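You operate a simulated robot arm through the tools that you are given. There is no shell and no other tool.

The job below is to be done with a simulated two-armed robot. You get a single attempt, and the scene is never put back.

TASK
Wipe up the spill on the card bench with the cloth and put it back.

It is judged by the outcome, as a careful person would: the job done as asked, and still so three seconds after it is handed in. It fails if anything else is knocked over, pushed out of place, dropped, spilled or broken. Flat cloth is picked up by pressing the open fingertips on it (5 to 10 N) and closing them slowly along it; thin cloth reads only 2 to 8 mm in the jaws.

THE ROBOT
Two 7-joint arms with three-finger grippers on one trunk, on a base that moves. Base frame: it is fixed to the floor where the robot stands at the start and does not move with it; the origin is under the middle of the robot, x ahead of it, y to its left, z up. Readings come in mm, degrees, newtons and seconds.
The left shoulder is at the start at [46, 154, 995], the right one opposite. With the tool pointing down near the work surface each hand reaches from about 160 to 620 mm from the robot's upright axis, wherever it stands, measured 20 degrees to its own side. Places, roughly: cloth [-1000, 1750, 1000]. Payload 2.69 kg a hand.
The tool frame of a hand sits at the grasp point between the pads (the TCP): z along the fingers, y along the line on which they close. The tips reach 29 mm beyond it. The gripper opens to 120 mm; its body begins 78 mm behind the TCP.
Orientation is told as [roll, pitch, yaw] about the base's x, y, z axes, in that order, counted from this pose: with the fingers straight down and closing along the base's y, the tool's x points along the base's -x, its y along +y and its z along -z.

THE INTERFACE
- The arms move only by the tool move_arm. It takes "left_motion", "right_motion" or both (then of equal length, played together; a hand with none holds still); each is a list of rows, each a list of 7 numbers: the shift along the tool's x, y, z in mm, then the turn, a rotation vector about the tool's x, y, z in degrees, then the finger opening in mm, from 0 to 120. In form: [[x, y, z, wx, wy, wz, jaw], ...]. A call has 1 to 20 rows; each row is the pose to reach, as a shift and turn from the pose commanded when the call began, along the tool's axes at that moment. A row lasts 0.2 s, in which the tool goes at most 50 mm and 8.6 degrees; a call with a longer step from one row to the next is refused whole, and so is a gripper value outside its range. A pose out of reach is approached as far as the arm can. The call stops where the force on the tool passes 40 N (or 10 N more than at its start, if that is more) or the arm is blocked; 0.2 s more then pass. Each finger travels about 136.2 mm/s and halts on what it meets, pressing with about 44 N; the grip force reading is that of the motor and also rises with nothing between the fingers. The clock runs only during rows and for 0.2 s after the last one: add rows that repeat a pose to give the fingers time. It gives the time, the measured TCP pose, the force on the tool (base axes), the opening and the grip force at its end, in the units of the frame above (readings bear some noise), with the torque about the TCP (base axes, N m) and any sound that the robot's microphone picked up, and new pictures: "views" is both (left out), scene, wrist or none (wrist: the cameras of the hands that moved).
- Cameras (640 x 400 px; columns grow to the right, rows downward): "scene" is now at [163.3, -8.7, 1167]; the picture's right is [-0.09, -1.00, 0.00], its down [-0.30, 0.03, -0.95] and it looks along [0.95, -0.09, -0.30] (base axes); focal length 217 px, centre (320, 200). "left" rides on the left gripper at [63, 0, -104] in its tool frame; the picture's right is [0.00, 1.00, 0.00], its down [-0.83, 0.00, -0.56] and it looks along [-0.56, 0.00, 0.83] (tool axes); focal length 275 px, centre (320, 200). "right" rides on the right gripper at [63, 0, -104] in its tool frame; the picture's right is [0.00, 1.00, 0.00], its down [-0.83, 0.00, -0.56] and it looks along [-0.56, 0.00, 0.83] (tool axes); focal length 275 px, centre (320, 200). There is no depth. A picture from a camera that has moved, and an enlarged one, comes with that camera's place and axes in the base frame and with its lens.
- lift_body(by): moves the trunk up (or, below 0, down) by that many mm; the arms and the scene camera ride with it, the base frame stays. It gives what a move gives, with no picture.
- base_move(legs): drives the robot by 1 to 6 legs, each [ahead, left, turn to the left] in mm, mm and degrees, along the robot's own axes; the way and the turn of a leg run together, so that a leg with both is an arc; at most 1500 mm and 180 degrees a leg. The arms and the cameras ride along, it lands a little off, and it stops where it bumps. It gives what a move gives, and a new picture of the scene camera.
- pan_tilt(pan, tilt): turns the head with the scene camera to pan (to the left, within 80 degrees either way) and tilt (down, from -29 to 69), counted from straight ahead of the robot (the tilt from the chest, where the trunk bows). It gives what a move gives, and a new picture of the scene camera.
- close_up(camera, box): a new picture of the part [left, top, right, bottom] of that camera's present view, enlarged. It takes no simulated time.
- hand_in(): hands the job in; it is judged then, once.

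Places have to be worked out from the pictures, the camera data and where the tool is seen. Open the grippers and draw the arms clear of the work before you hand the job in, unless the task says otherwise.

The tools are called after "Emit:" as a command line: name --argument value ..., lists and objects as JSON in quotes. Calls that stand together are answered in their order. move_arm: Moves the arms, as the interface text tells. Its arguments: {"type":"object","properties":{"left_motion":{"type":"array"},"right_motion":{"type":"array"},"views":{"type":"string","enum":["both","scene","wrist","none"]}},"required":[]} The other tools are called the same way: lift_body (by) moves the trunk up or down; base_move (legs) drives the base; pan_tilt (pan, tilt) turns the head that bears the scene camera; close_up (camera, box) takes an enlarged picture of a part of a camera's view; hand_in () hands the job in.

At the start:

```text
time_s: 0.0
left_ee_pos: [365.4, 177.5, 1021.7]
left_orientation: [-0.1, -0.1, 0.1]
left_wrist_force: [0.5, -0.5, 0.2]
left_ft_torque: [-0.03, -0.03, 0.02]
left_finger_gap: 119.9
left_gripper_force: 0.1
right_ee_pos: [303.3, -162.9, 1101.5]
right_orientation: [-0.1, 0.0, 0.0]
right_wrist_force: [-0.2, -0.4, 0.1]
right_ft_torque: [0.0, 0.0, -0.03]
right_finger_gap: 120.0
right_gripper_force: 0.1
trunk travel left (down, up): [-364.0, 73.0]
robot x, y, heading: [-0.4, 3.1, -0.1]
head pan, tilt (commanded): [-5.4, 17.7]
```

scene: 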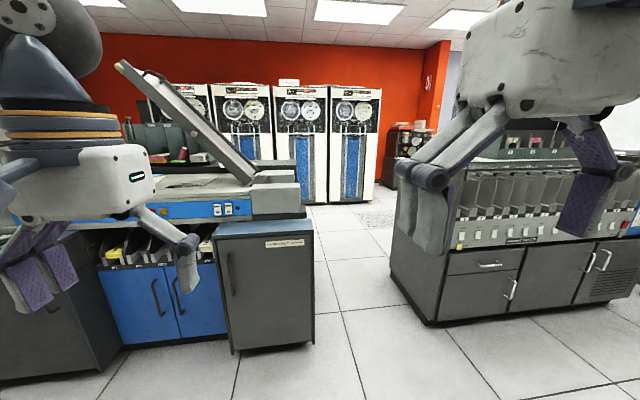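
right: 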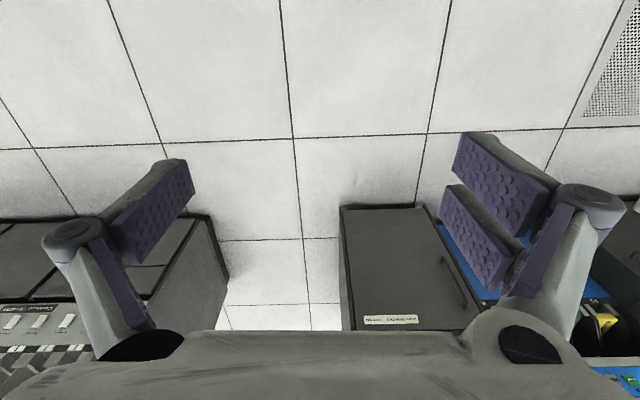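
left: 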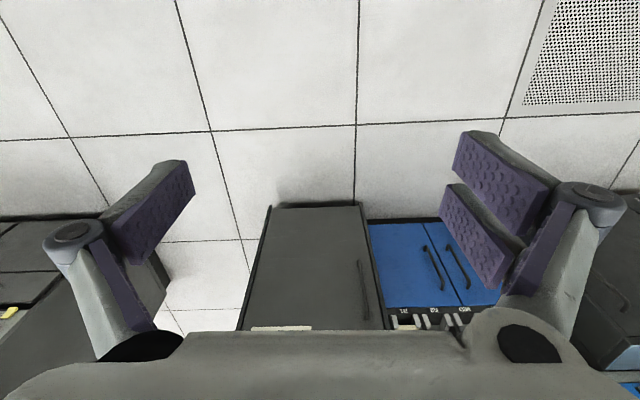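

The start pictures show machines ahead of the robot; the cloth should be behind and to the left. I first look round with the head to the left.

Emit:
pan_tilt --pan 80 --tilt 20

```text
time_s: 1.6
left_ee_pos: [365.8, 176.6, 1021.7]
left_orientation: [-0.1, -0.1, 0.1]
left_wrist_force: [0.1, 0.0, -0.2]
left_ft_torque: [-0.02, -0.01, -0.01]
left_finger_gap: 120.0
left_gripper_force: 0.0
right_ee_pos: [303.1, -163.2, 1101.5]
right_orientation: [0.0, 0.0, 0.0]
right_wrist_force: [-1.0, 0.0, 0.1]
right_ft_torque: [0.0, 0.0, -0.03]
right_finger_gap: 120.1
right_gripper_force: 0.2
trunk travel left (down, up): [-364.0, 73.0]
robot x, y, heading: [-0.9, 0.5, -0.0]
head pan, tilt (commanded): [80.0, 20.0]
camera scene: at [86.6, 91.7, 1163.2], right [0.98, -0.17, 0.0], down [-0.06, -0.34, -0.94], along [0.16, 0.93, -0.34], focal length 217 px, centre (320, 200)
```

scene: 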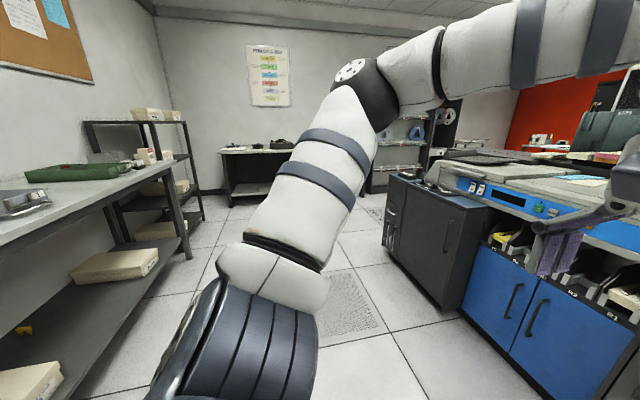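

The bench on the left of the picture likely is the card bench. I enlarge that part to find the cloth and spill.

Emit:
close_up --camera "scene" --box '[0, 90, 220, 230]'

Emit:
close_up --camera "scene" --box '[380, 100, 640, 260]'

```text
2.86 times, centred on (110, 160) of scene
camera zoom: at [86.6, 91.7, 1163.2], right [0.98, -0.17, 0.0], down [-0.06, -0.34, -0.94], along [0.16, 0.93, -0.34], focal length 619 px, centre (920, 314)
```

zoom: 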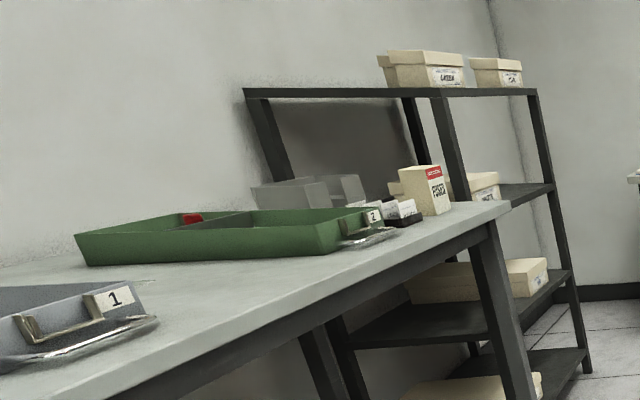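

```text
2.46 times, centred on (510, 180) of scene
camera zoom: at [86.6, 91.7, 1163.2], right [0.98, -0.17, 0.0], down [-0.06, -0.34, -0.94], along [0.16, 0.93, -0.34], focal length 534 px, centre (-148, 249)
```

zoom: 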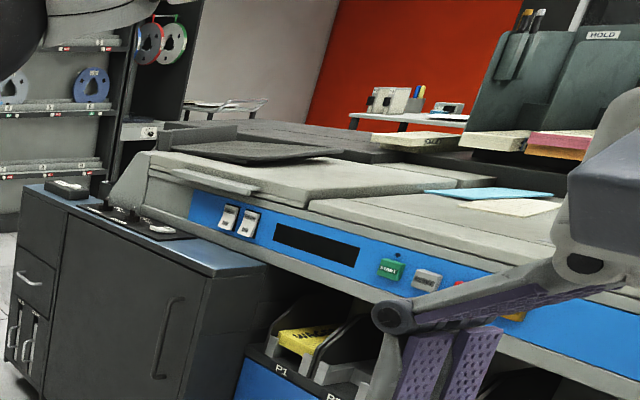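

The bench with trays 1 and 2 runs along the left behind side; nothing stands within the sweep of the arms, so I turn the robot left on the spot to look at the bench squarely.

Emit:
base_move --legs '[[0, 0, 120]]'

Emit:
pan_tilt --pan 0 --tilt 20

```text
time_s: 7.2
left_ee_pos: [-355.3, 196.1, 1021.7]
left_orientation: [0.1, 0.0, 125.4]
left_wrist_force: [0.1, -0.5, 0.3]
left_ft_torque: [0.02, -0.02, 0.03]
left_finger_gap: 120.1
left_gripper_force: 0.0
right_ee_pos: [-42.5, 341.3, 1102.0]
right_orientation: [0.1, 0.0, 125.3]
right_wrist_force: [-0.1, -0.3, -0.2]
right_ft_torque: [-0.03, 0.05, 0.0]
right_finger_gap: 120.2
right_gripper_force: 0.1
trunk travel left (down, up): [-364.0, 73.0]
robot x, y, heading: [-2.3, -0.6, 125.2]
head pan, tilt (commanded): [80.0, 20.0]
camera scene: at [-124.2, 17.2, 1163.2], right [-0.43, 0.9, 0.0], down [0.31, 0.15, -0.94], along [-0.85, -0.4, -0.34], focal length 217 px, centre (320, 200)
```

scene: 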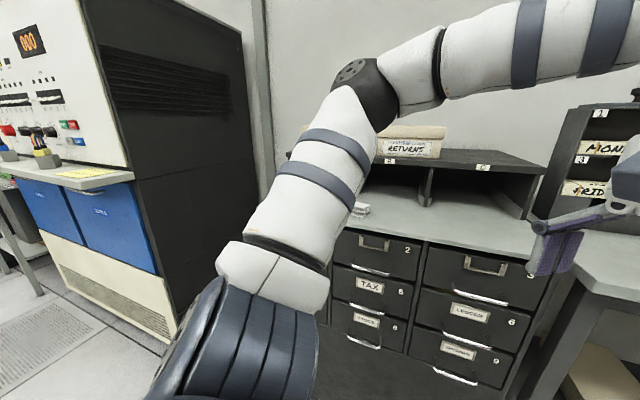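

```text
time_s: 8.7
left_ee_pos: [-355.9, 195.9, 1020.9]
left_orientation: [0.1, -0.1, 125.4]
left_wrist_force: [-0.3, 0.9, -0.2]
left_ft_torque: [0.01, -0.03, -0.02]
left_finger_gap: 120.1
left_gripper_force: 0.1
right_ee_pos: [-42.8, 338.8, 1100.7]
right_orientation: [0.1, 0.0, 125.3]
right_wrist_force: [-0.6, -0.2, -0.9]
right_ft_torque: [0.0, 0.0, 0.01]
right_finger_gap: 119.9
right_gripper_force: 0.0
trunk travel left (down, up): [-364.0, 73.0]
robot x, y, heading: [0.4, 0.3, 125.5]
head pan, tilt (commanded): [0.0, 20.0]
camera scene: at [-94.0, 133.0, 1163.2], right [0.82, 0.58, 0.0], down [0.2, -0.28, -0.94], along [-0.54, 0.77, -0.34], focal length 217 px, centre (320, 200)
```

scene: 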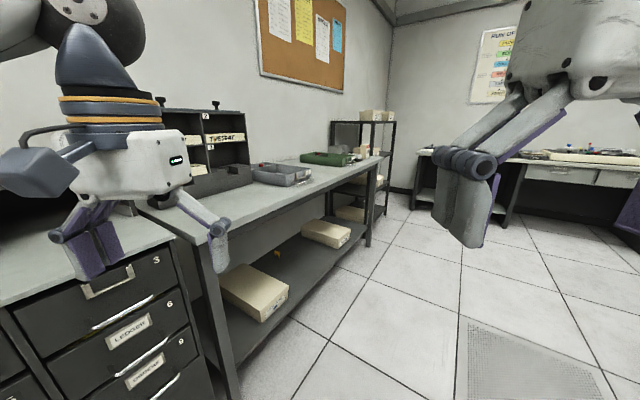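

I see the bench with trays along the left and another table at the far wall. I enlarge both to find spill and cloth.

Emit:
close_up --camera "scene" --box '[150, 90, 400, 250]'

Emit:
close_up --camera "scene" --box '[400, 110, 640, 230]'

Emit:
close_up --camera "scene" --box '[0, 180, 260, 320]'

```text
2.50 times, centred on (275, 170) of scene
camera zoom: at [-94.0, 133.0, 1163.2], right [0.82, 0.58, 0.0], down [0.2, -0.28, -0.94], along [-0.54, 0.77, -0.34], focal length 542 px, centre (432, 275)
```

zoom: 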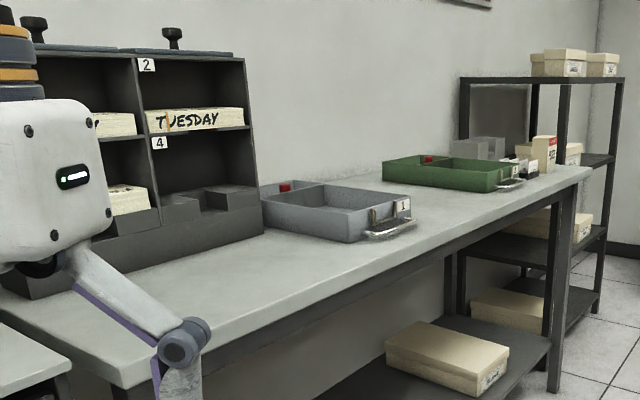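

```text
2.67 times, centred on (520, 170) of scene
camera zoom: at [-94.0, 133.0, 1163.2], right [0.82, 0.58, 0.0], down [0.2, -0.28, -0.94], along [-0.54, 0.77, -0.34], focal length 578 px, centre (-213, 280)
```

zoom: 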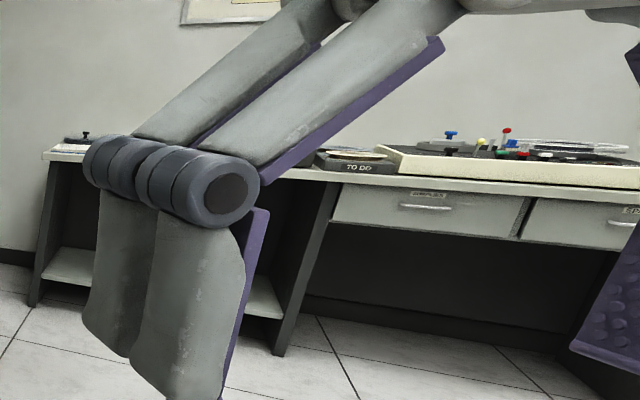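

```text
2.46 times, centred on (130, 250) of scene
camera zoom: at [-94.0, 133.0, 1163.2], right [0.82, 0.58, 0.0], down [0.2, -0.28, -0.94], along [-0.54, 0.77, -0.34], focal length 534 px, centre (788, 77)
```

zoom: 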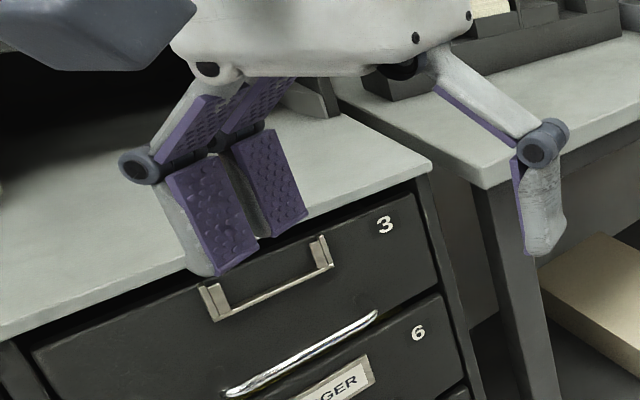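

By triangulating the bench's far front corner I get about [-674, 1844, 888], so the bench top is near z 888 with its front edge near x -640. I drive to about (100, 1200), well off the bench, and then turn to face it.

Emit:
base_move --legs '[[918, -780, 0]]'

```text
time_s: 15.1
left_ee_pos: [-280.0, 1385.9, 1021.9]
left_orientation: [0.0, -0.1, 127.4]
left_wrist_force: [0.5, 0.3, -0.1]
left_ft_torque: [0.01, 0.0, 0.02]
left_finger_gap: 120.1
left_gripper_force: 0.1
right_ee_pos: [28.3, 1541.2, 1101.7]
right_orientation: [0.0, 0.0, 127.2]
right_wrist_force: [-0.7, 0.1, -0.3]
right_ft_torque: [0.01, -0.03, -0.02]
right_finger_gap: 120.0
right_gripper_force: 0.1
trunk travel left (down, up): [-364.0, 73.0]
robot x, y, heading: [84.6, 1199.9, 127.2]
head pan, tilt (commanded): [0.0, 20.0]
camera scene: at [-16.0, 1331.9, 1163.2], right [0.8, 0.61, 0.0], down [0.21, -0.27, -0.94], along [-0.57, 0.75, -0.34], focal length 217 px, centre (320, 200)
```

scene: 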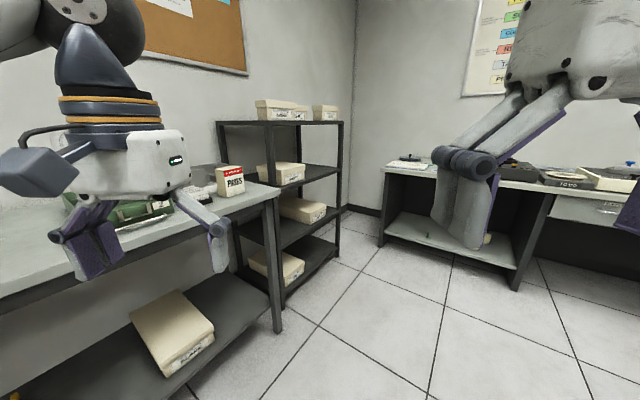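

The base is at (85, 1200) with the bench ahead on the left. I turn left about 50 degrees to face the bench.

Emit:
base_move --legs '[[0, 0, 50]]'

Emit:
pan_tilt --pan -5 --tilt 25

```text
time_s: 17.8
left_ee_pos: [-291.7, 1043.1, 1021.6]
left_orientation: [0.1, -0.1, 177.5]
left_wrist_force: [0.4, 0.8, -0.7]
left_ft_torque: [-0.03, -0.03, -0.01]
left_finger_gap: 119.9
left_gripper_force: 0.0
right_ee_pos: [-214.7, 1377.5, 1101.1]
right_orientation: [0.0, 0.0, 177.5]
right_wrist_force: [0.7, 0.2, 0.2]
right_ft_torque: [-0.03, 0.01, -0.01]
right_finger_gap: 120.2
right_gripper_force: 0.0
trunk travel left (down, up): [-364.0, 73.0]
robot x, y, heading: [78.4, 1201.5, 177.4]
head pan, tilt (commanded): [0.0, 20.0]
camera scene: at [-80.1, 1209.1, 1163.2], right [0.04, 1.0, 0.0], down [0.34, -0.01, -0.94], along [-0.94, 0.04, -0.34], focal length 217 px, centre (320, 200)
```

scene: 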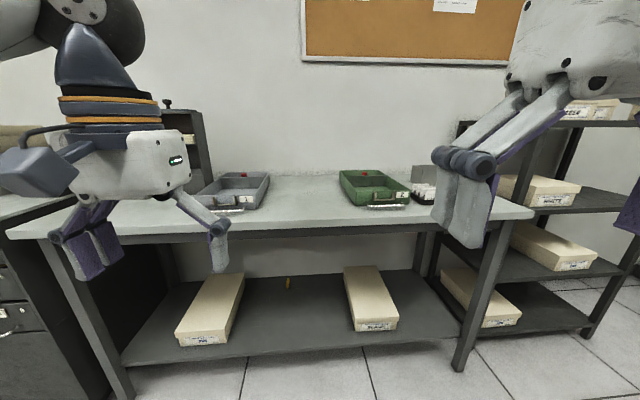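

```text
time_s: 18.4
left_ee_pos: [-290.3, 1041.5, 1022.1]
left_orientation: [0.0, -0.1, 177.7]
left_wrist_force: [0.4, 0.2, 0.1]
left_ft_torque: [0.0, 0.0, 0.01]
left_finger_gap: 119.8
left_gripper_force: 0.0
right_ee_pos: [-213.6, 1378.0, 1102.3]
right_orientation: [0.1, 0.0, 177.5]
right_wrist_force: [1.0, 0.2, 0.0]
right_ft_torque: [0.01, -0.01, 0.03]
right_finger_gap: 120.1
right_gripper_force: 0.0
trunk travel left (down, up): [-364.0, 73.0]
robot x, y, heading: [80.3, 1203.5, 177.7]
head pan, tilt (commanded): [-5.0, 25.0]
camera scene: at [-78.4, 1217.1, 1155.1], right [0.13, 0.99, 0.0], down [0.42, -0.06, -0.91], along [-0.9, 0.12, -0.42], focal length 217 px, centre (320, 200)
```

scene: 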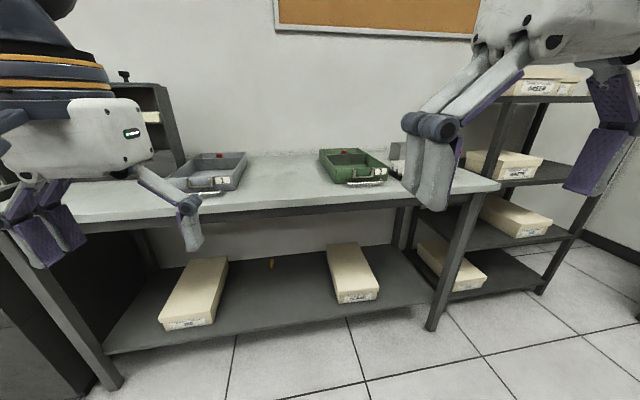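

Emit:
close_up --camera "scene" --box '[160, 120, 440, 220]'

Emit:
close_up --camera "scene" --box '[360, 60, 640, 240]'

```text
2.29 times, centred on (300, 170) of scene
camera zoom: at [-78.4, 1217.1, 1155.1], right [0.13, 0.99, 0.0], down [0.42, -0.06, -0.91], along [-0.9, 0.12, -0.42], focal length 495 px, centre (366, 269)
```

zoom: 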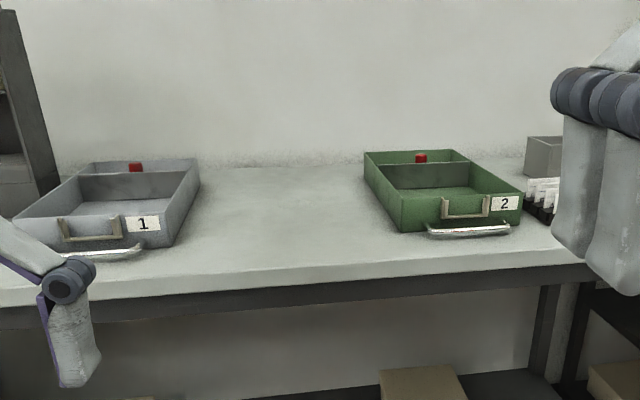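

```text
2.22 times, centred on (500, 150) of scene
camera zoom: at [-78.4, 1217.1, 1155.1], right [0.13, 0.99, 0.0], down [0.42, -0.06, -0.91], along [-0.9, 0.12, -0.42], focal length 482 px, centre (-80, 311)
```

zoom: 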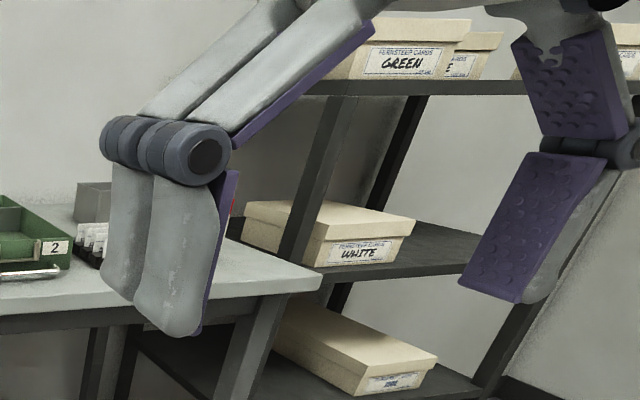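

No spill is seen between trays 1 and 2; the right hand hides the bench's right part, where the grey bin stands. I raise the trunk and shift to the right (toward +y) for a better view.

Emit:
lift_body --by 70

Emit:
base_move --legs '[[0, -500, 0]]'

Emit:
pan_tilt --pan 5 --tilt 30

```text
time_s: 19.5
left_ee_pos: [-291.5, 1041.4, 1091.4]
left_orientation: [-0.1, 0.0, 177.6]
left_wrist_force: [0.0, 0.4, -0.1]
left_ft_torque: [-0.04, -0.07, 0.04]
left_finger_gap: 119.9
left_gripper_force: 0.0
right_ee_pos: [-214.7, 1377.5, 1171.4]
right_orientation: [0.0, 0.1, 177.6]
right_wrist_force: [0.5, 0.5, -1.5]
right_ft_torque: [-0.01, -0.06, -0.01]
right_finger_gap: 119.7
right_gripper_force: 0.1
trunk travel left (down, up): [-434.0, 3.0]
robot x, y, heading: [79.3, 1204.9, 177.3]
head pan, tilt (commanded): [-5.0, 25.0]
```

```text
time_s: 23.8
left_ee_pos: [-267.6, 1540.9, 1091.9]
left_orientation: [0.1, -0.1, 176.1]
left_wrist_force: [0.3, 0.5, -0.1]
left_ft_torque: [-0.06, 0.01, -0.02]
left_finger_gap: 119.9
left_gripper_force: 0.2
right_ee_pos: [-180.1, 1876.1, 1172.3]
right_orientation: [0.0, -0.1, 176.0]
right_wrist_force: [-0.7, 1.2, -0.3]
right_ft_torque: [0.01, 0.03, -0.04]
right_finger_gap: 119.8
right_gripper_force: 0.0
trunk travel left (down, up): [-434.0, 3.0]
robot x, y, heading: [113.0, 1690.6, 176.1]
head pan, tilt (commanded): [-5.0, 25.0]
camera scene: at [13.1, 1706.6, 1235.8], right [0.16, 0.99, 0.0], down [0.42, -0.07, -0.91], along [-0.9, 0.14, -0.42], focal length 217 px, centre (320, 200)
```

scene: 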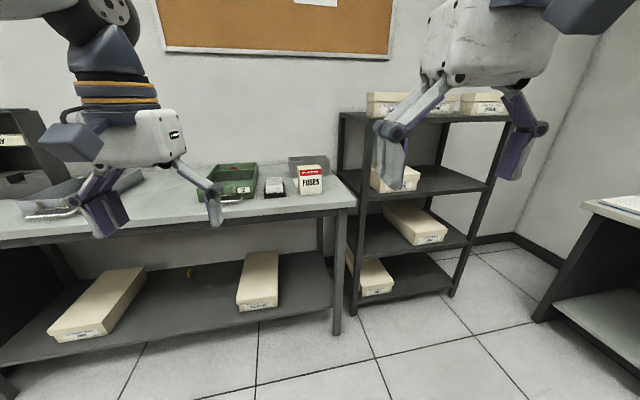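

```text
time_s: 24.5
left_ee_pos: [-267.6, 1541.4, 1092.6]
left_orientation: [-0.1, -0.1, 176.1]
left_wrist_force: [0.6, 0.7, -0.9]
left_ft_torque: [-0.01, -0.02, 0.01]
left_finger_gap: 119.9
left_gripper_force: 0.1
right_ee_pos: [-179.9, 1875.7, 1171.8]
right_orientation: [-0.1, -0.1, 176.0]
right_wrist_force: [0.1, 0.4, 0.2]
right_ft_torque: [0.02, 0.02, -0.01]
right_finger_gap: 120.1
right_gripper_force: 0.1
trunk travel left (down, up): [-434.0, 3.0]
robot x, y, heading: [106.4, 1691.7, 176.2]
head pan, tilt (commanded): [5.0, 30.0]
camera scene: at [13.7, 1690.5, 1227.8], right [-0.02, 1.0, 0.0], down [0.5, 0.01, -0.87], along [-0.87, -0.02, -0.5], focal length 217 px, centre (320, 200)
```

scene: 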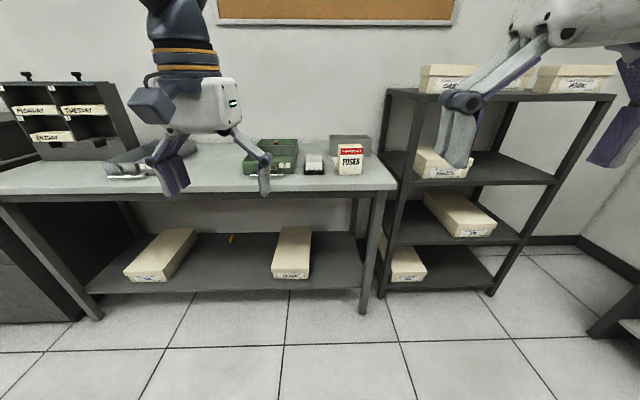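

Emit:
close_up --camera "scene" --box '[230, 110, 410, 210]'

Emit:
close_up --camera "scene" --box '[0, 70, 240, 220]'

```text
3.56 times, centred on (320, 160) of scene
camera zoom: at [13.7, 1690.5, 1227.8], right [-0.02, 1.0, 0.0], down [0.5, 0.01, -0.87], along [-0.87, -0.02, -0.5], focal length 771 px, centre (320, 342)
```

zoom: 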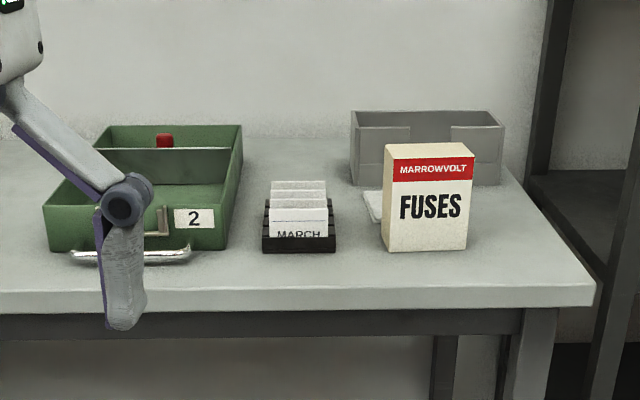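

```text
2.67 times, centred on (120, 145) of scene
camera zoom: at [13.7, 1690.5, 1227.8], right [-0.02, 1.0, 0.0], down [0.5, 0.01, -0.87], along [-0.87, -0.02, -0.5], focal length 578 px, centre (853, 347)
```

zoom: 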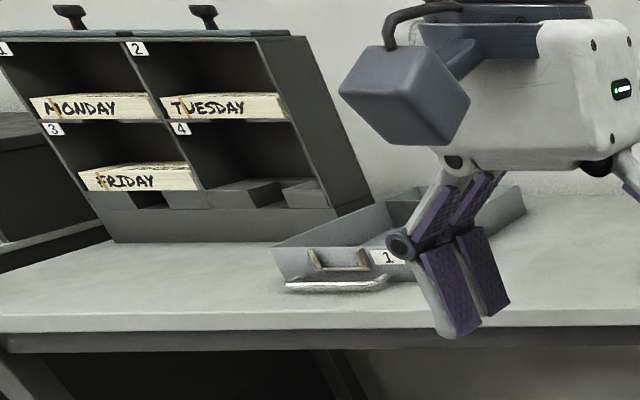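

Behind the FUSES box a white thing shows near [-930, 1735, 890] – this should be the cloth. The bench front edge is near x -660; I drive ahead 280 mm for a nearer look for the spill (hands at z≥1090 are above everything on the bench).

Emit:
base_move --legs '[[280, 0, 3]]'

Emit:
pan_tilt --pan 5 --tilt 40

```text
time_s: 26.5
left_ee_pos: [-540.3, 1535.2, 1091.2]
left_orientation: [0.1, -0.1, 178.8]
left_wrist_force: [-0.3, -0.5, -1.0]
left_ft_torque: [-0.02, 0.0, -0.01]
left_finger_gap: 120.2
left_gripper_force: 0.0
right_ee_pos: [-469.7, 1873.2, 1170.2]
right_orientation: [0.1, 0.0, 178.9]
right_wrist_force: [-0.3, -0.5, -0.2]
right_ft_torque: [0.01, -0.04, 0.01]
right_finger_gap: 119.8
right_gripper_force: 0.2
trunk travel left (down, up): [-434.0, 3.0]
robot x, y, heading: [-166.2, 1704.6, 178.8]
head pan, tilt (commanded): [5.0, 30.0]
camera scene: at [-266.3, 1698.5, 1227.8], right [-0.07, 1.0, 0.0], down [0.5, 0.03, -0.87], along [-0.86, -0.06, -0.5], focal length 217 px, centre (320, 200)
```

scene: 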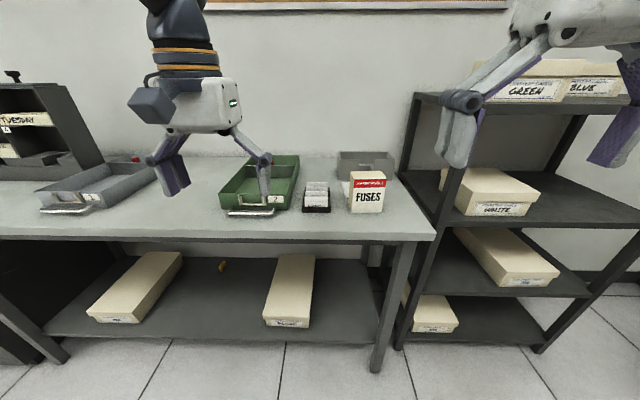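

```text
time_s: 27.2
left_ee_pos: [-539.8, 1536.9, 1091.9]
left_orientation: [-0.1, 0.0, 178.9]
left_wrist_force: [-0.3, 0.7, 0.8]
left_ft_torque: [0.04, 0.01, -0.01]
left_finger_gap: 120.0
left_gripper_force: 0.1
right_ee_pos: [-467.9, 1872.0, 1171.6]
right_orientation: [0.0, 0.0, 178.8]
right_wrist_force: [0.9, 0.4, -0.2]
right_ft_torque: [-0.01, 0.0, 0.0]
right_finger_gap: 120.2
right_gripper_force: 0.0
trunk travel left (down, up): [-434.0, 3.0]
robot x, y, heading: [-168.8, 1703.4, 178.8]
head pan, tilt (commanded): [5.0, 40.0]
camera scene: at [-260.4, 1698.9, 1212.5], right [-0.07, 1.0, 0.0], down [0.64, 0.04, -0.77], along [-0.76, -0.05, -0.64], focal length 217 px, centre (320, 200)
```

scene: 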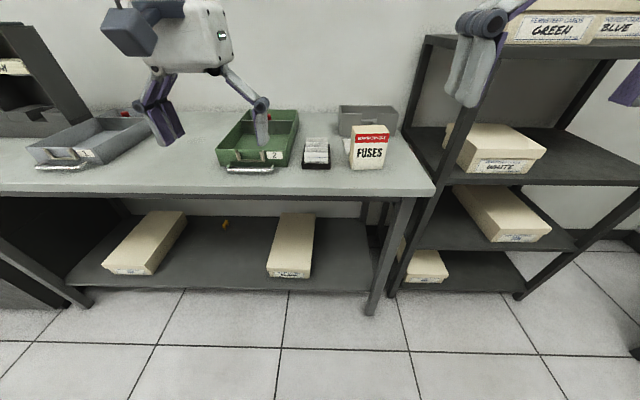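

Emit:
close_up --camera "scene" --box '[200, 80, 450, 210]'

Emit:
close_up --camera "scene" --box '[0, 60, 240, 210]'

Emit:
close_up --camera "left" --box '[0, 0, 640, 400]'

Emit:
close_up --camera "right" --box '[0, 0, 640, 400]'

```text
2.56 times, centred on (325, 145) of scene
camera zoom: at [-260.4, 1698.9, 1212.5], right [-0.07, 1.0, 0.0], down [0.64, 0.04, -0.77], along [-0.76, -0.05, -0.64], focal length 555 px, centre (307, 341)
```

zoom: 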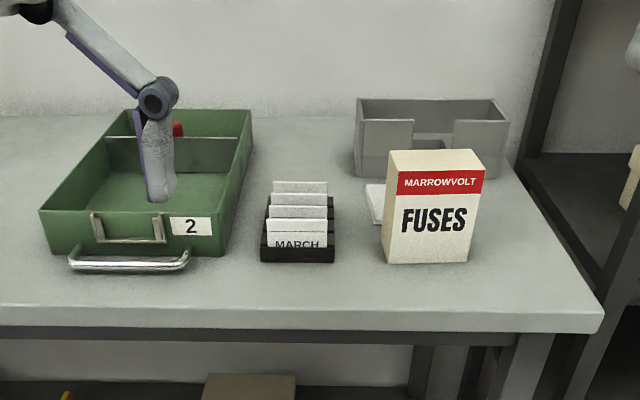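

```text
2.67 times, centred on (120, 135) of scene
camera zoom: at [-260.4, 1698.9, 1212.5], right [-0.07, 1.0, 0.0], down [0.64, 0.04, -0.77], along [-0.76, -0.05, -0.64], focal length 578 px, centre (853, 373)
```

zoom: 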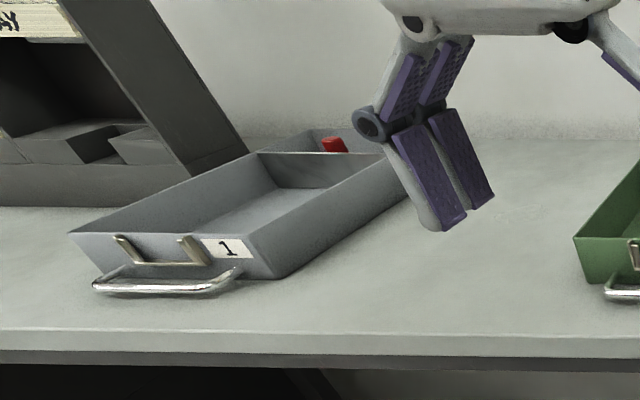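

```text
1.00 times, centred on (320, 200) of left (not enlarged: the box is as wide or as high as the picture)
camera zoom: at [-475.3, 1533.8, 1196.5], right [-0.02, -1.0, 0.0], down [-0.83, 0.02, 0.56], along [-0.56, 0.01, -0.83], focal length 275 px, centre (320, 200)
```

zoom: 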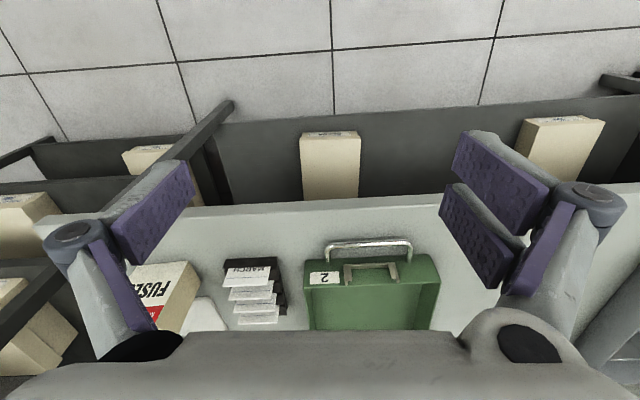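

```text
1.00 times, centred on (320, 200) of right (not enlarged: the box is as wide or as high as the picture)
camera zoom: at [-405.7, 1872.7, 1276.0], right [-0.02, -1.0, 0.0], down [-0.83, 0.01, 0.56], along [-0.56, 0.01, -0.83], focal length 275 px, centre (320, 200)
```

zoom: 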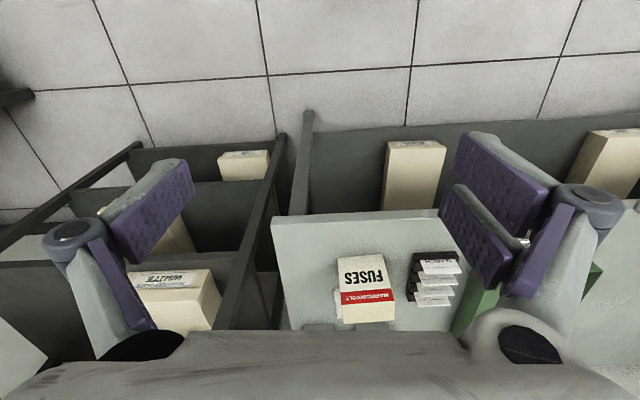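

The white corner behind the FUSES box is the cloth; no spill is yet visible on this bench. I look round to the left and right with the head to check the other surfaces.

Emit:
pan_tilt --pan 60 --tilt 25

Emit:
pan_tilt --pan -80 --tilt 15

```text
time_s: 28.4
left_ee_pos: [-539.1, 1535.6, 1092.0]
left_orientation: [-0.1, 0.0, 179.0]
left_wrist_force: [-0.4, 0.2, 0.1]
left_ft_torque: [-0.01, 0.0, -0.04]
left_finger_gap: 120.1
left_gripper_force: 0.1
right_ee_pos: [-469.1, 1873.2, 1170.4]
right_orientation: [0.0, 0.0, 178.8]
right_wrist_force: [-0.5, -0.1, 0.3]
right_ft_torque: [-0.03, 0.03, 0.02]
right_finger_gap: 120.0
right_gripper_force: 0.0
trunk travel left (down, up): [-434.0, 3.0]
robot x, y, heading: [-168.0, 1703.9, 178.6]
head pan, tilt (commanded): [60.0, 25.0]
camera scene: at [-223.5, 1625.7, 1235.8], right [-0.85, 0.52, 0.0], down [0.22, 0.36, -0.91], along [-0.47, -0.77, -0.42], focal length 217 px, centre (320, 200)
```

scene: 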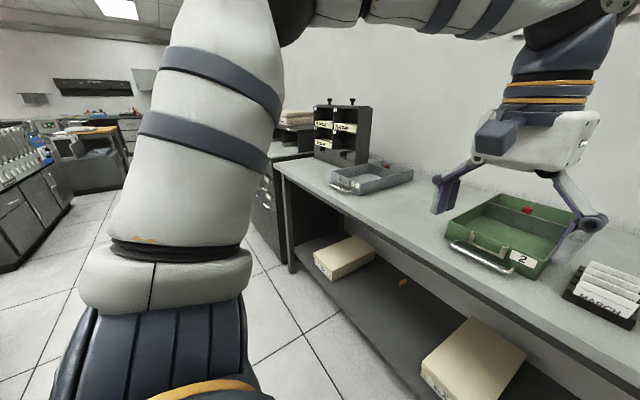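

```text
time_s: 30.7
left_ee_pos: [-540.1, 1535.4, 1091.4]
left_orientation: [0.0, 0.0, 178.9]
left_wrist_force: [-0.4, 0.2, 0.0]
left_ft_torque: [0.0, 0.02, -0.04]
left_finger_gap: 120.1
left_gripper_force: 0.0
right_ee_pos: [-468.9, 1872.6, 1171.8]
right_orientation: [0.0, -0.1, 178.8]
right_wrist_force: [-0.2, 0.6, 0.3]
right_ft_torque: [-0.01, 0.03, -0.01]
right_finger_gap: 120.0
right_gripper_force: 0.0
trunk travel left (down, up): [-434.0, 3.0]
robot x, y, heading: [-170.1, 1703.2, 178.8]
head pan, tilt (commanded): [-80.0, 15.0]
camera scene: at [-190.0, 1796.8, 1252.0], right [0.99, 0.15, 0.0], down [0.04, -0.26, -0.97], along [-0.15, 0.95, -0.26], focal length 217 px, centre (320, 200)
```

scene: 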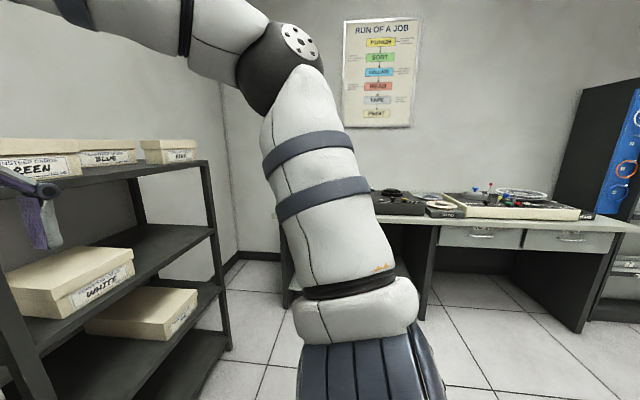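

The far desk shows tools, no spill. I turn the head back to the bench's left part and enlarge its surface in search of a faint spill.

Emit:
pan_tilt --pan 45 --tilt 30

Emit:
close_up --camera "scene" --box '[160, 90, 420, 250]'

Emit:
close_up --camera "scene" --box '[380, 100, 640, 260]'

```text
time_s: 32.7
left_ee_pos: [-538.7, 1537.5, 1092.6]
left_orientation: [0.0, -0.1, 178.9]
left_wrist_force: [-0.2, -0.1, -0.3]
left_ft_torque: [0.0, 0.01, -0.01]
left_finger_gap: 120.0
left_gripper_force: 0.1
right_ee_pos: [-467.9, 1873.4, 1171.0]
right_orientation: [0.0, 0.0, 178.8]
right_wrist_force: [-0.5, 0.1, -0.9]
right_ft_torque: [0.01, -0.01, 0.01]
right_finger_gap: 119.8
right_gripper_force: 0.0
trunk travel left (down, up): [-434.0, 3.0]
robot x, y, heading: [-169.7, 1698.6, 178.7]
head pan, tilt (commanded): [45.0, 30.0]
camera scene: at [-241.0, 1642.0, 1227.8], right [-0.69, 0.72, 0.0], down [0.36, 0.35, -0.87], along [-0.63, -0.6, -0.5], focal length 217 px, centre (320, 200)
```

scene: 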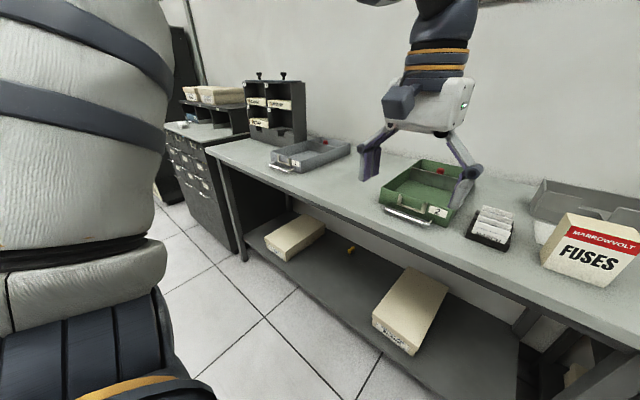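

```text
2.46 times, centred on (290, 170) of scene
camera zoom: at [-241.0, 1642.0, 1227.8], right [-0.69, 0.72, 0.0], down [0.36, 0.35, -0.87], along [-0.63, -0.6, -0.5], focal length 534 px, centre (394, 274)
```

zoom: 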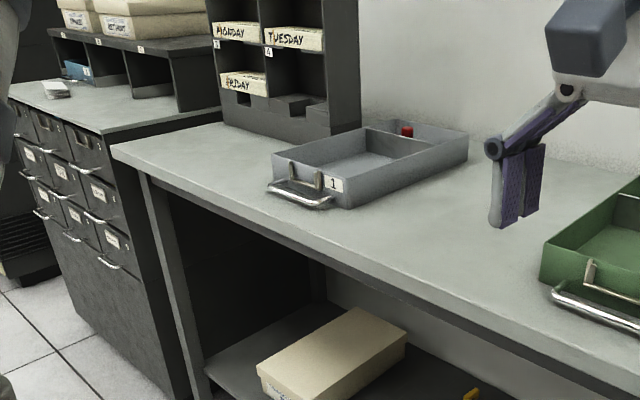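

```text
2.46 times, centred on (510, 180) of scene
camera zoom: at [-241.0, 1642.0, 1227.8], right [-0.69, 0.72, 0.0], down [0.36, 0.35, -0.87], along [-0.63, -0.6, -0.5], focal length 534 px, centre (-148, 249)
```

zoom: 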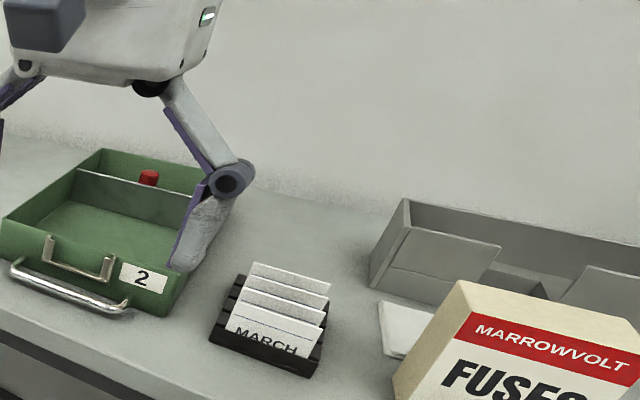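

A faint yellowish tint shows on the top between trays 1 and 2, near [-850..-930, 1200]. I drive left about 450 mm to look at that part closely from above.

Emit:
base_move --legs '[[0, 450, 0]]'

Emit:
pan_tilt --pan 0 --tilt 40

Emit:
close_up --camera "scene" --box '[190, 80, 450, 240]'

```text
time_s: 36.8
left_ee_pos: [-555.9, 1081.4, 1092.4]
left_orientation: [0.0, -0.1, 177.9]
left_wrist_force: [0.3, 0.1, 0.3]
left_ft_torque: [-0.01, 0.02, 0.01]
left_finger_gap: 120.0
left_gripper_force: 0.0
right_ee_pos: [-478.8, 1417.8, 1170.9]
right_orientation: [0.0, 0.0, 177.8]
right_wrist_force: [-0.1, -0.1, -0.1]
right_ft_torque: [0.0, -0.03, 0.01]
right_finger_gap: 120.0
right_gripper_force: 0.1
trunk travel left (down, up): [-434.0, 3.0]
robot x, y, heading: [-184.7, 1246.6, 177.9]
head pan, tilt (commanded): [45.0, 30.0]
camera scene: at [-255.8, 1183.0, 1227.8], right [-0.68, 0.73, 0.0], down [0.37, 0.34, -0.87], along [-0.64, -0.59, -0.5], focal length 217 px, centre (320, 200)
```

scene: 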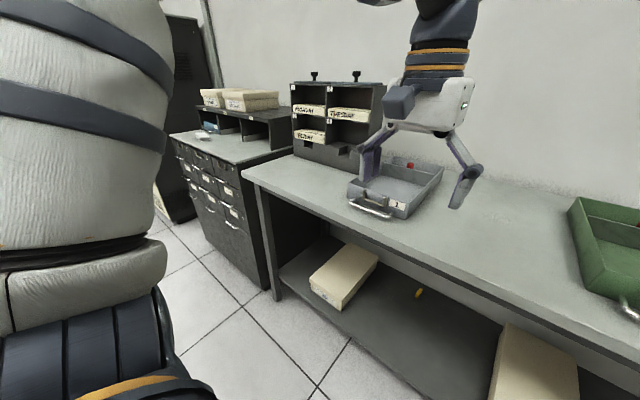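

```text
time_s: 37.9
left_ee_pos: [-555.5, 1081.3, 1091.0]
left_orientation: [0.0, -0.1, 177.9]
left_wrist_force: [-0.2, 0.2, 0.0]
left_ft_torque: [0.0, 0.0, 0.02]
left_finger_gap: 120.1
left_gripper_force: 0.0
right_ee_pos: [-480.3, 1417.8, 1171.4]
right_orientation: [0.0, 0.0, 177.7]
right_wrist_force: [0.3, 0.0, 0.7]
right_ft_torque: [-0.03, -0.01, -0.02]
right_finger_gap: 120.0
right_gripper_force: 0.0
trunk travel left (down, up): [-434.0, 3.0]
robot x, y, heading: [-179.5, 1244.4, 177.7]
head pan, tilt (commanded): [0.0, 40.0]
camera scene: at [-274.4, 1247.8, 1212.5], right [0.04, 1.0, 0.0], down [0.64, -0.02, -0.77], along [-0.77, 0.03, -0.64], focal length 217 px, centre (320, 200)
```

scene: 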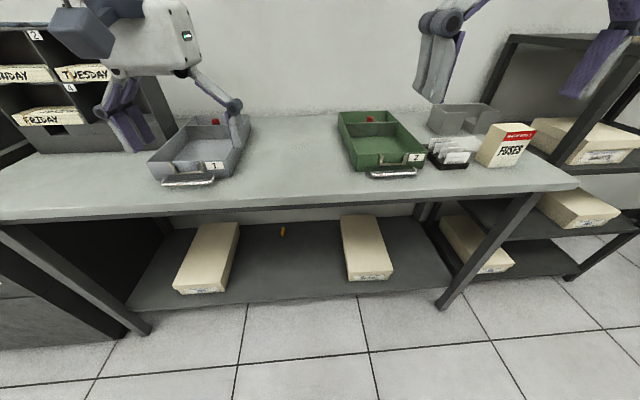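

```text
2.46 times, centred on (320, 160) of scene
camera zoom: at [-274.4, 1247.8, 1212.5], right [0.04, 1.0, 0.0], down [0.64, -0.02, -0.77], along [-0.77, 0.03, -0.64], focal length 534 px, centre (320, 298)
```

zoom: 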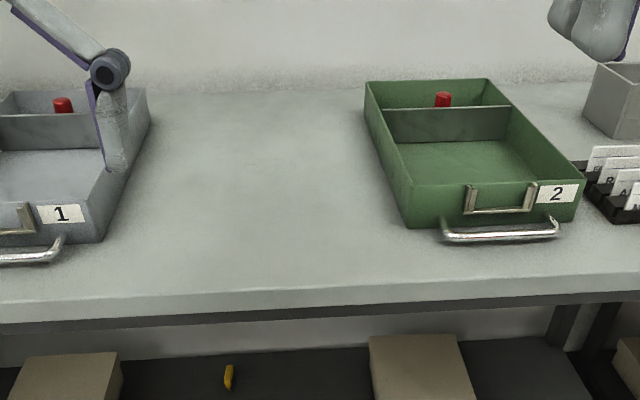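

The strip between the trays looks nearly clean; I enlarge it further for a faint spill outline.

Emit:
close_up --camera "scene" --box '[240, 105, 350, 175]'

Emit:
close_up --camera "right" --box '[0, 0, 640, 400]'

Emit:
close_up --camera "left" --box '[0, 0, 640, 400]'

```text
5.71 times, centred on (295, 140) of scene
camera zoom: at [-274.4, 1247.8, 1212.5], right [0.04, 1.0, 0.0], down [0.64, -0.02, -0.77], along [-0.77, 0.03, -0.64], focal length 1239 px, centre (463, 543)
```

zoom: 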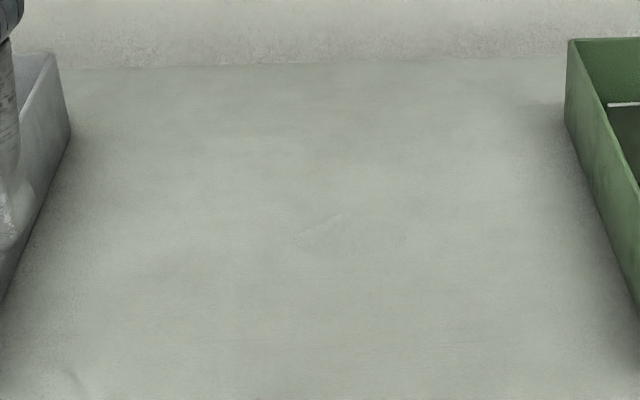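

```text
1.00 times, centred on (320, 200) of right (not enlarged: the box is as wide or as high as the picture)
camera zoom: at [-416.8, 1416.7, 1275.9], right [-0.03, -1.0, 0.0], down [-0.83, 0.03, 0.56], along [-0.56, 0.02, -0.83], focal length 275 px, centre (320, 200)
```

zoom: 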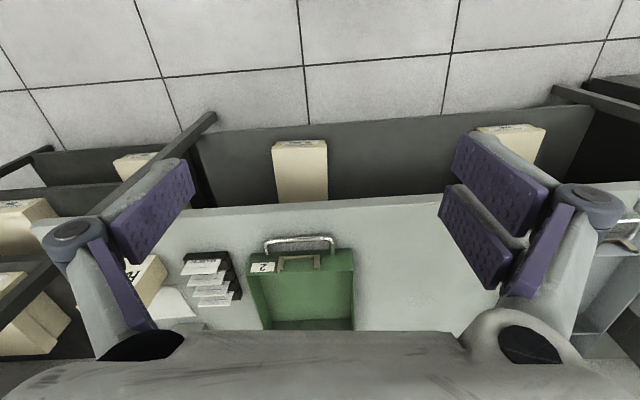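

```text
1.00 times, centred on (320, 200) of left (not enlarged: the box is as wide or as high as the picture)
camera zoom: at [-491.9, 1079.0, 1196.5], right [-0.04, -1.0, 0.0], down [-0.83, 0.03, 0.56], along [-0.56, 0.02, -0.83], focal length 275 px, centre (320, 200)
```

zoom: 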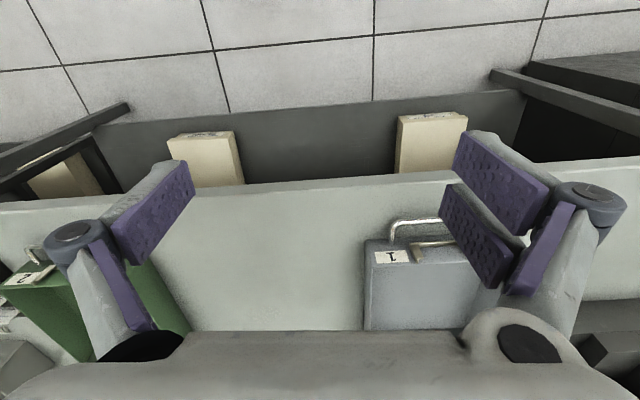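

A yellowish streak was visible at a grazing angle in the first view, near [-930, 1200]. I bring the left hand over the strip between the trays, staying at z 1091 (tips 1063, above all things there), to look with its wrist camera.

Emit:
move_arm --left_motion '[[-40, -24, 0, 0, 0, 0, 120], [-80, -48, 0, 0, 0, 0, 120], [-120, -72, 0, 0, 0, 0, 120], [-160, -96, 0, 0, 0, 0, 120], [-200, -119, 0, 0, 0, 0, 120]]' --views "both"

```text
time_s: 39.1
left_ee_pos: [-686.5, 1171.3, 1085.8]
left_orientation: [0.1, -0.1, 177.9]
left_wrist_force: [-0.5, 0.4, 0.0]
left_ft_torque: [0.01, 0.0, 0.0]
left_finger_gap: 119.9
left_gripper_force: 0.1
left hand out of reach, approached as far as the arm can: row 4, 5
right_ee_pos: [-480.9, 1417.8, 1171.0]
right_orientation: [0.0, -0.1, 177.9]
right_wrist_force: [0.0, 0.2, -0.1]
right_ft_torque: [-0.01, -0.01, -0.03]
right_finger_gap: 119.9
right_gripper_force: 0.0
trunk travel left (down, up): [-434.0, 3.0]
robot x, y, heading: [-184.9, 1245.3, 177.8]
head pan, tilt (commanded): [0.0, 40.0]
camera scene: at [-274.4, 1248.0, 1212.5], right [0.04, 1.0, 0.0], down [0.64, -0.02, -0.77], along [-0.77, 0.03, -0.64], focal length 217 px, centre (320, 200)
camera left: at [-622.7, 1168.5, 1189.9], right [-0.04, -1.0, 0.0], down [-0.83, 0.04, 0.56], along [-0.56, 0.02, -0.83], focal length 275 px, centre (320, 200)
```

scene: 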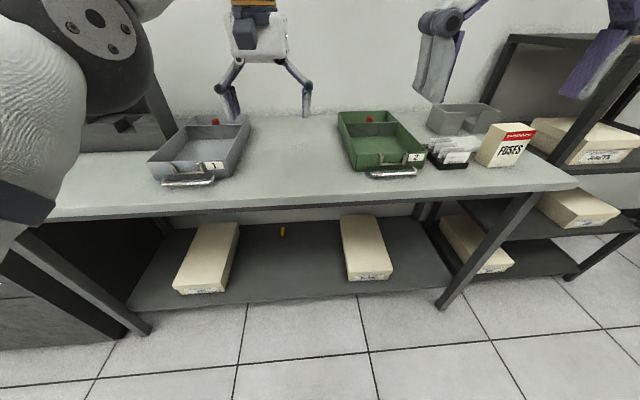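
left: 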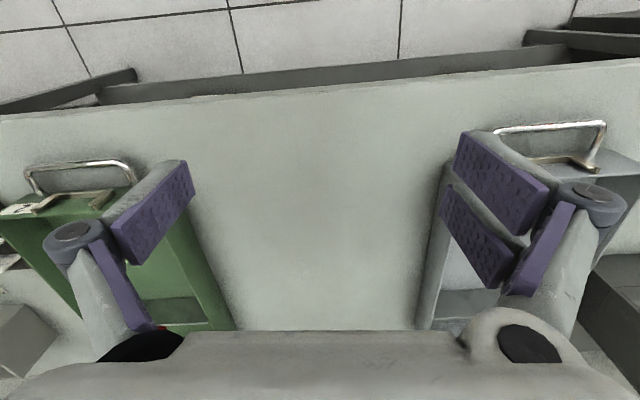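

The wrist view looks down between the trays; I enlarge the bench surface there to find the faint spill.

Emit:
close_up --camera "left" --box '[190, 200, 450, 335]'

Emit:
close_up --camera "left" --box '[190, 80, 450, 240]'

```text
2.46 times, centred on (320, 268) of left
camera zoom: at [-622.7, 1168.5, 1189.9], right [-0.04, -1.0, 0.0], down [-0.83, 0.04, 0.56], along [-0.56, 0.02, -0.83], focal length 678 px, centre (320, 34)
```

zoom: 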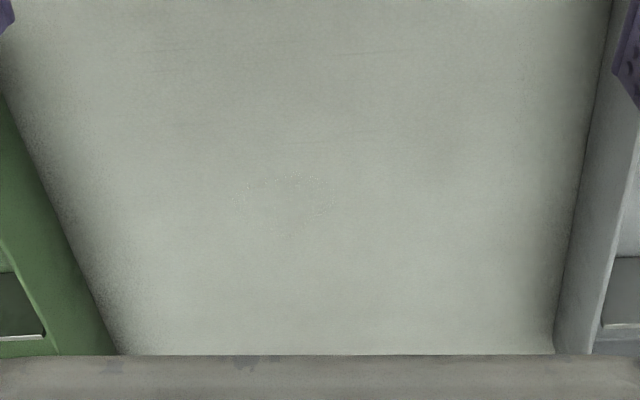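

```text
2.46 times, centred on (320, 160) of left
camera zoom: at [-622.7, 1168.5, 1189.9], right [-0.04, -1.0, 0.0], down [-0.83, 0.04, 0.56], along [-0.56, 0.02, -0.83], focal length 678 px, centre (320, 298)
```

zoom: 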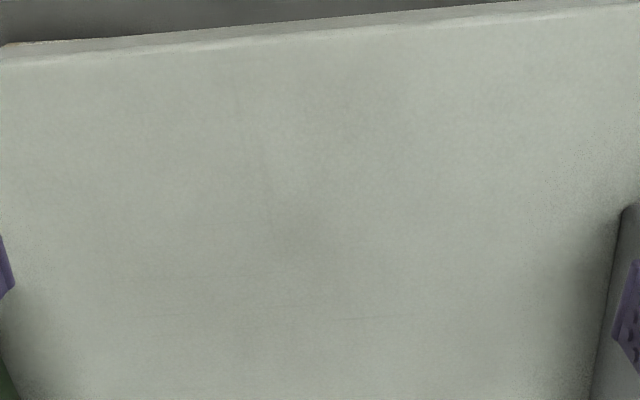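

A faint outline of a clear puddle shows near [-950, 1200] – matching the earlier grazing-angle streak. I enlarge it further to measure its extent.

Emit:
close_up --camera "left" --box '[270, 255, 350, 305]'

Emit:
close_up --camera "left" --box '[240, 230, 380, 330]'

Emit:
close_up --camera "scene" --box '[260, 115, 340, 165]'

```text
8.00 times, centred on (310, 280) of left
camera zoom: at [-622.7, 1168.5, 1189.9], right [-0.04, -1.0, 0.0], down [-0.83, 0.04, 0.56], along [-0.56, 0.02, -0.83], focal length 2202 px, centre (400, -440)
```

zoom: 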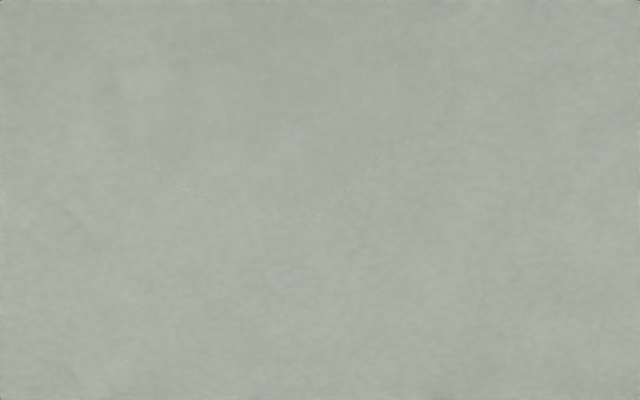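

```text
4.00 times, centred on (310, 280) of left
camera zoom: at [-622.7, 1168.5, 1189.9], right [-0.04, -1.0, 0.0], down [-0.83, 0.04, 0.56], along [-0.56, 0.02, -0.83], focal length 1101 px, centre (360, -120)
```

zoom: 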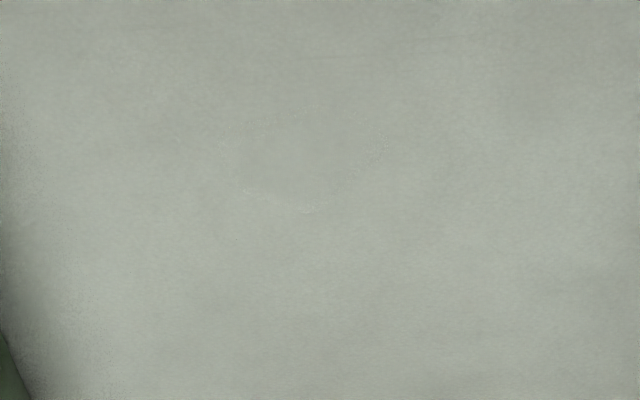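

```text
8.00 times, centred on (300, 140) of scene
camera zoom: at [-274.4, 1248.0, 1212.5], right [0.04, 1.0, 0.0], down [0.64, -0.02, -0.77], along [-0.77, 0.03, -0.64], focal length 1734 px, centre (480, 680)
```

zoom: 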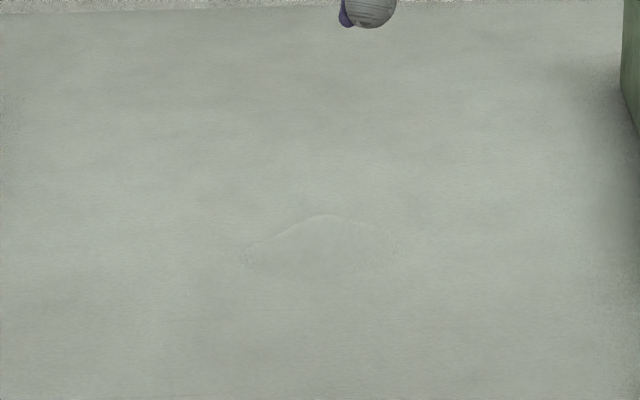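

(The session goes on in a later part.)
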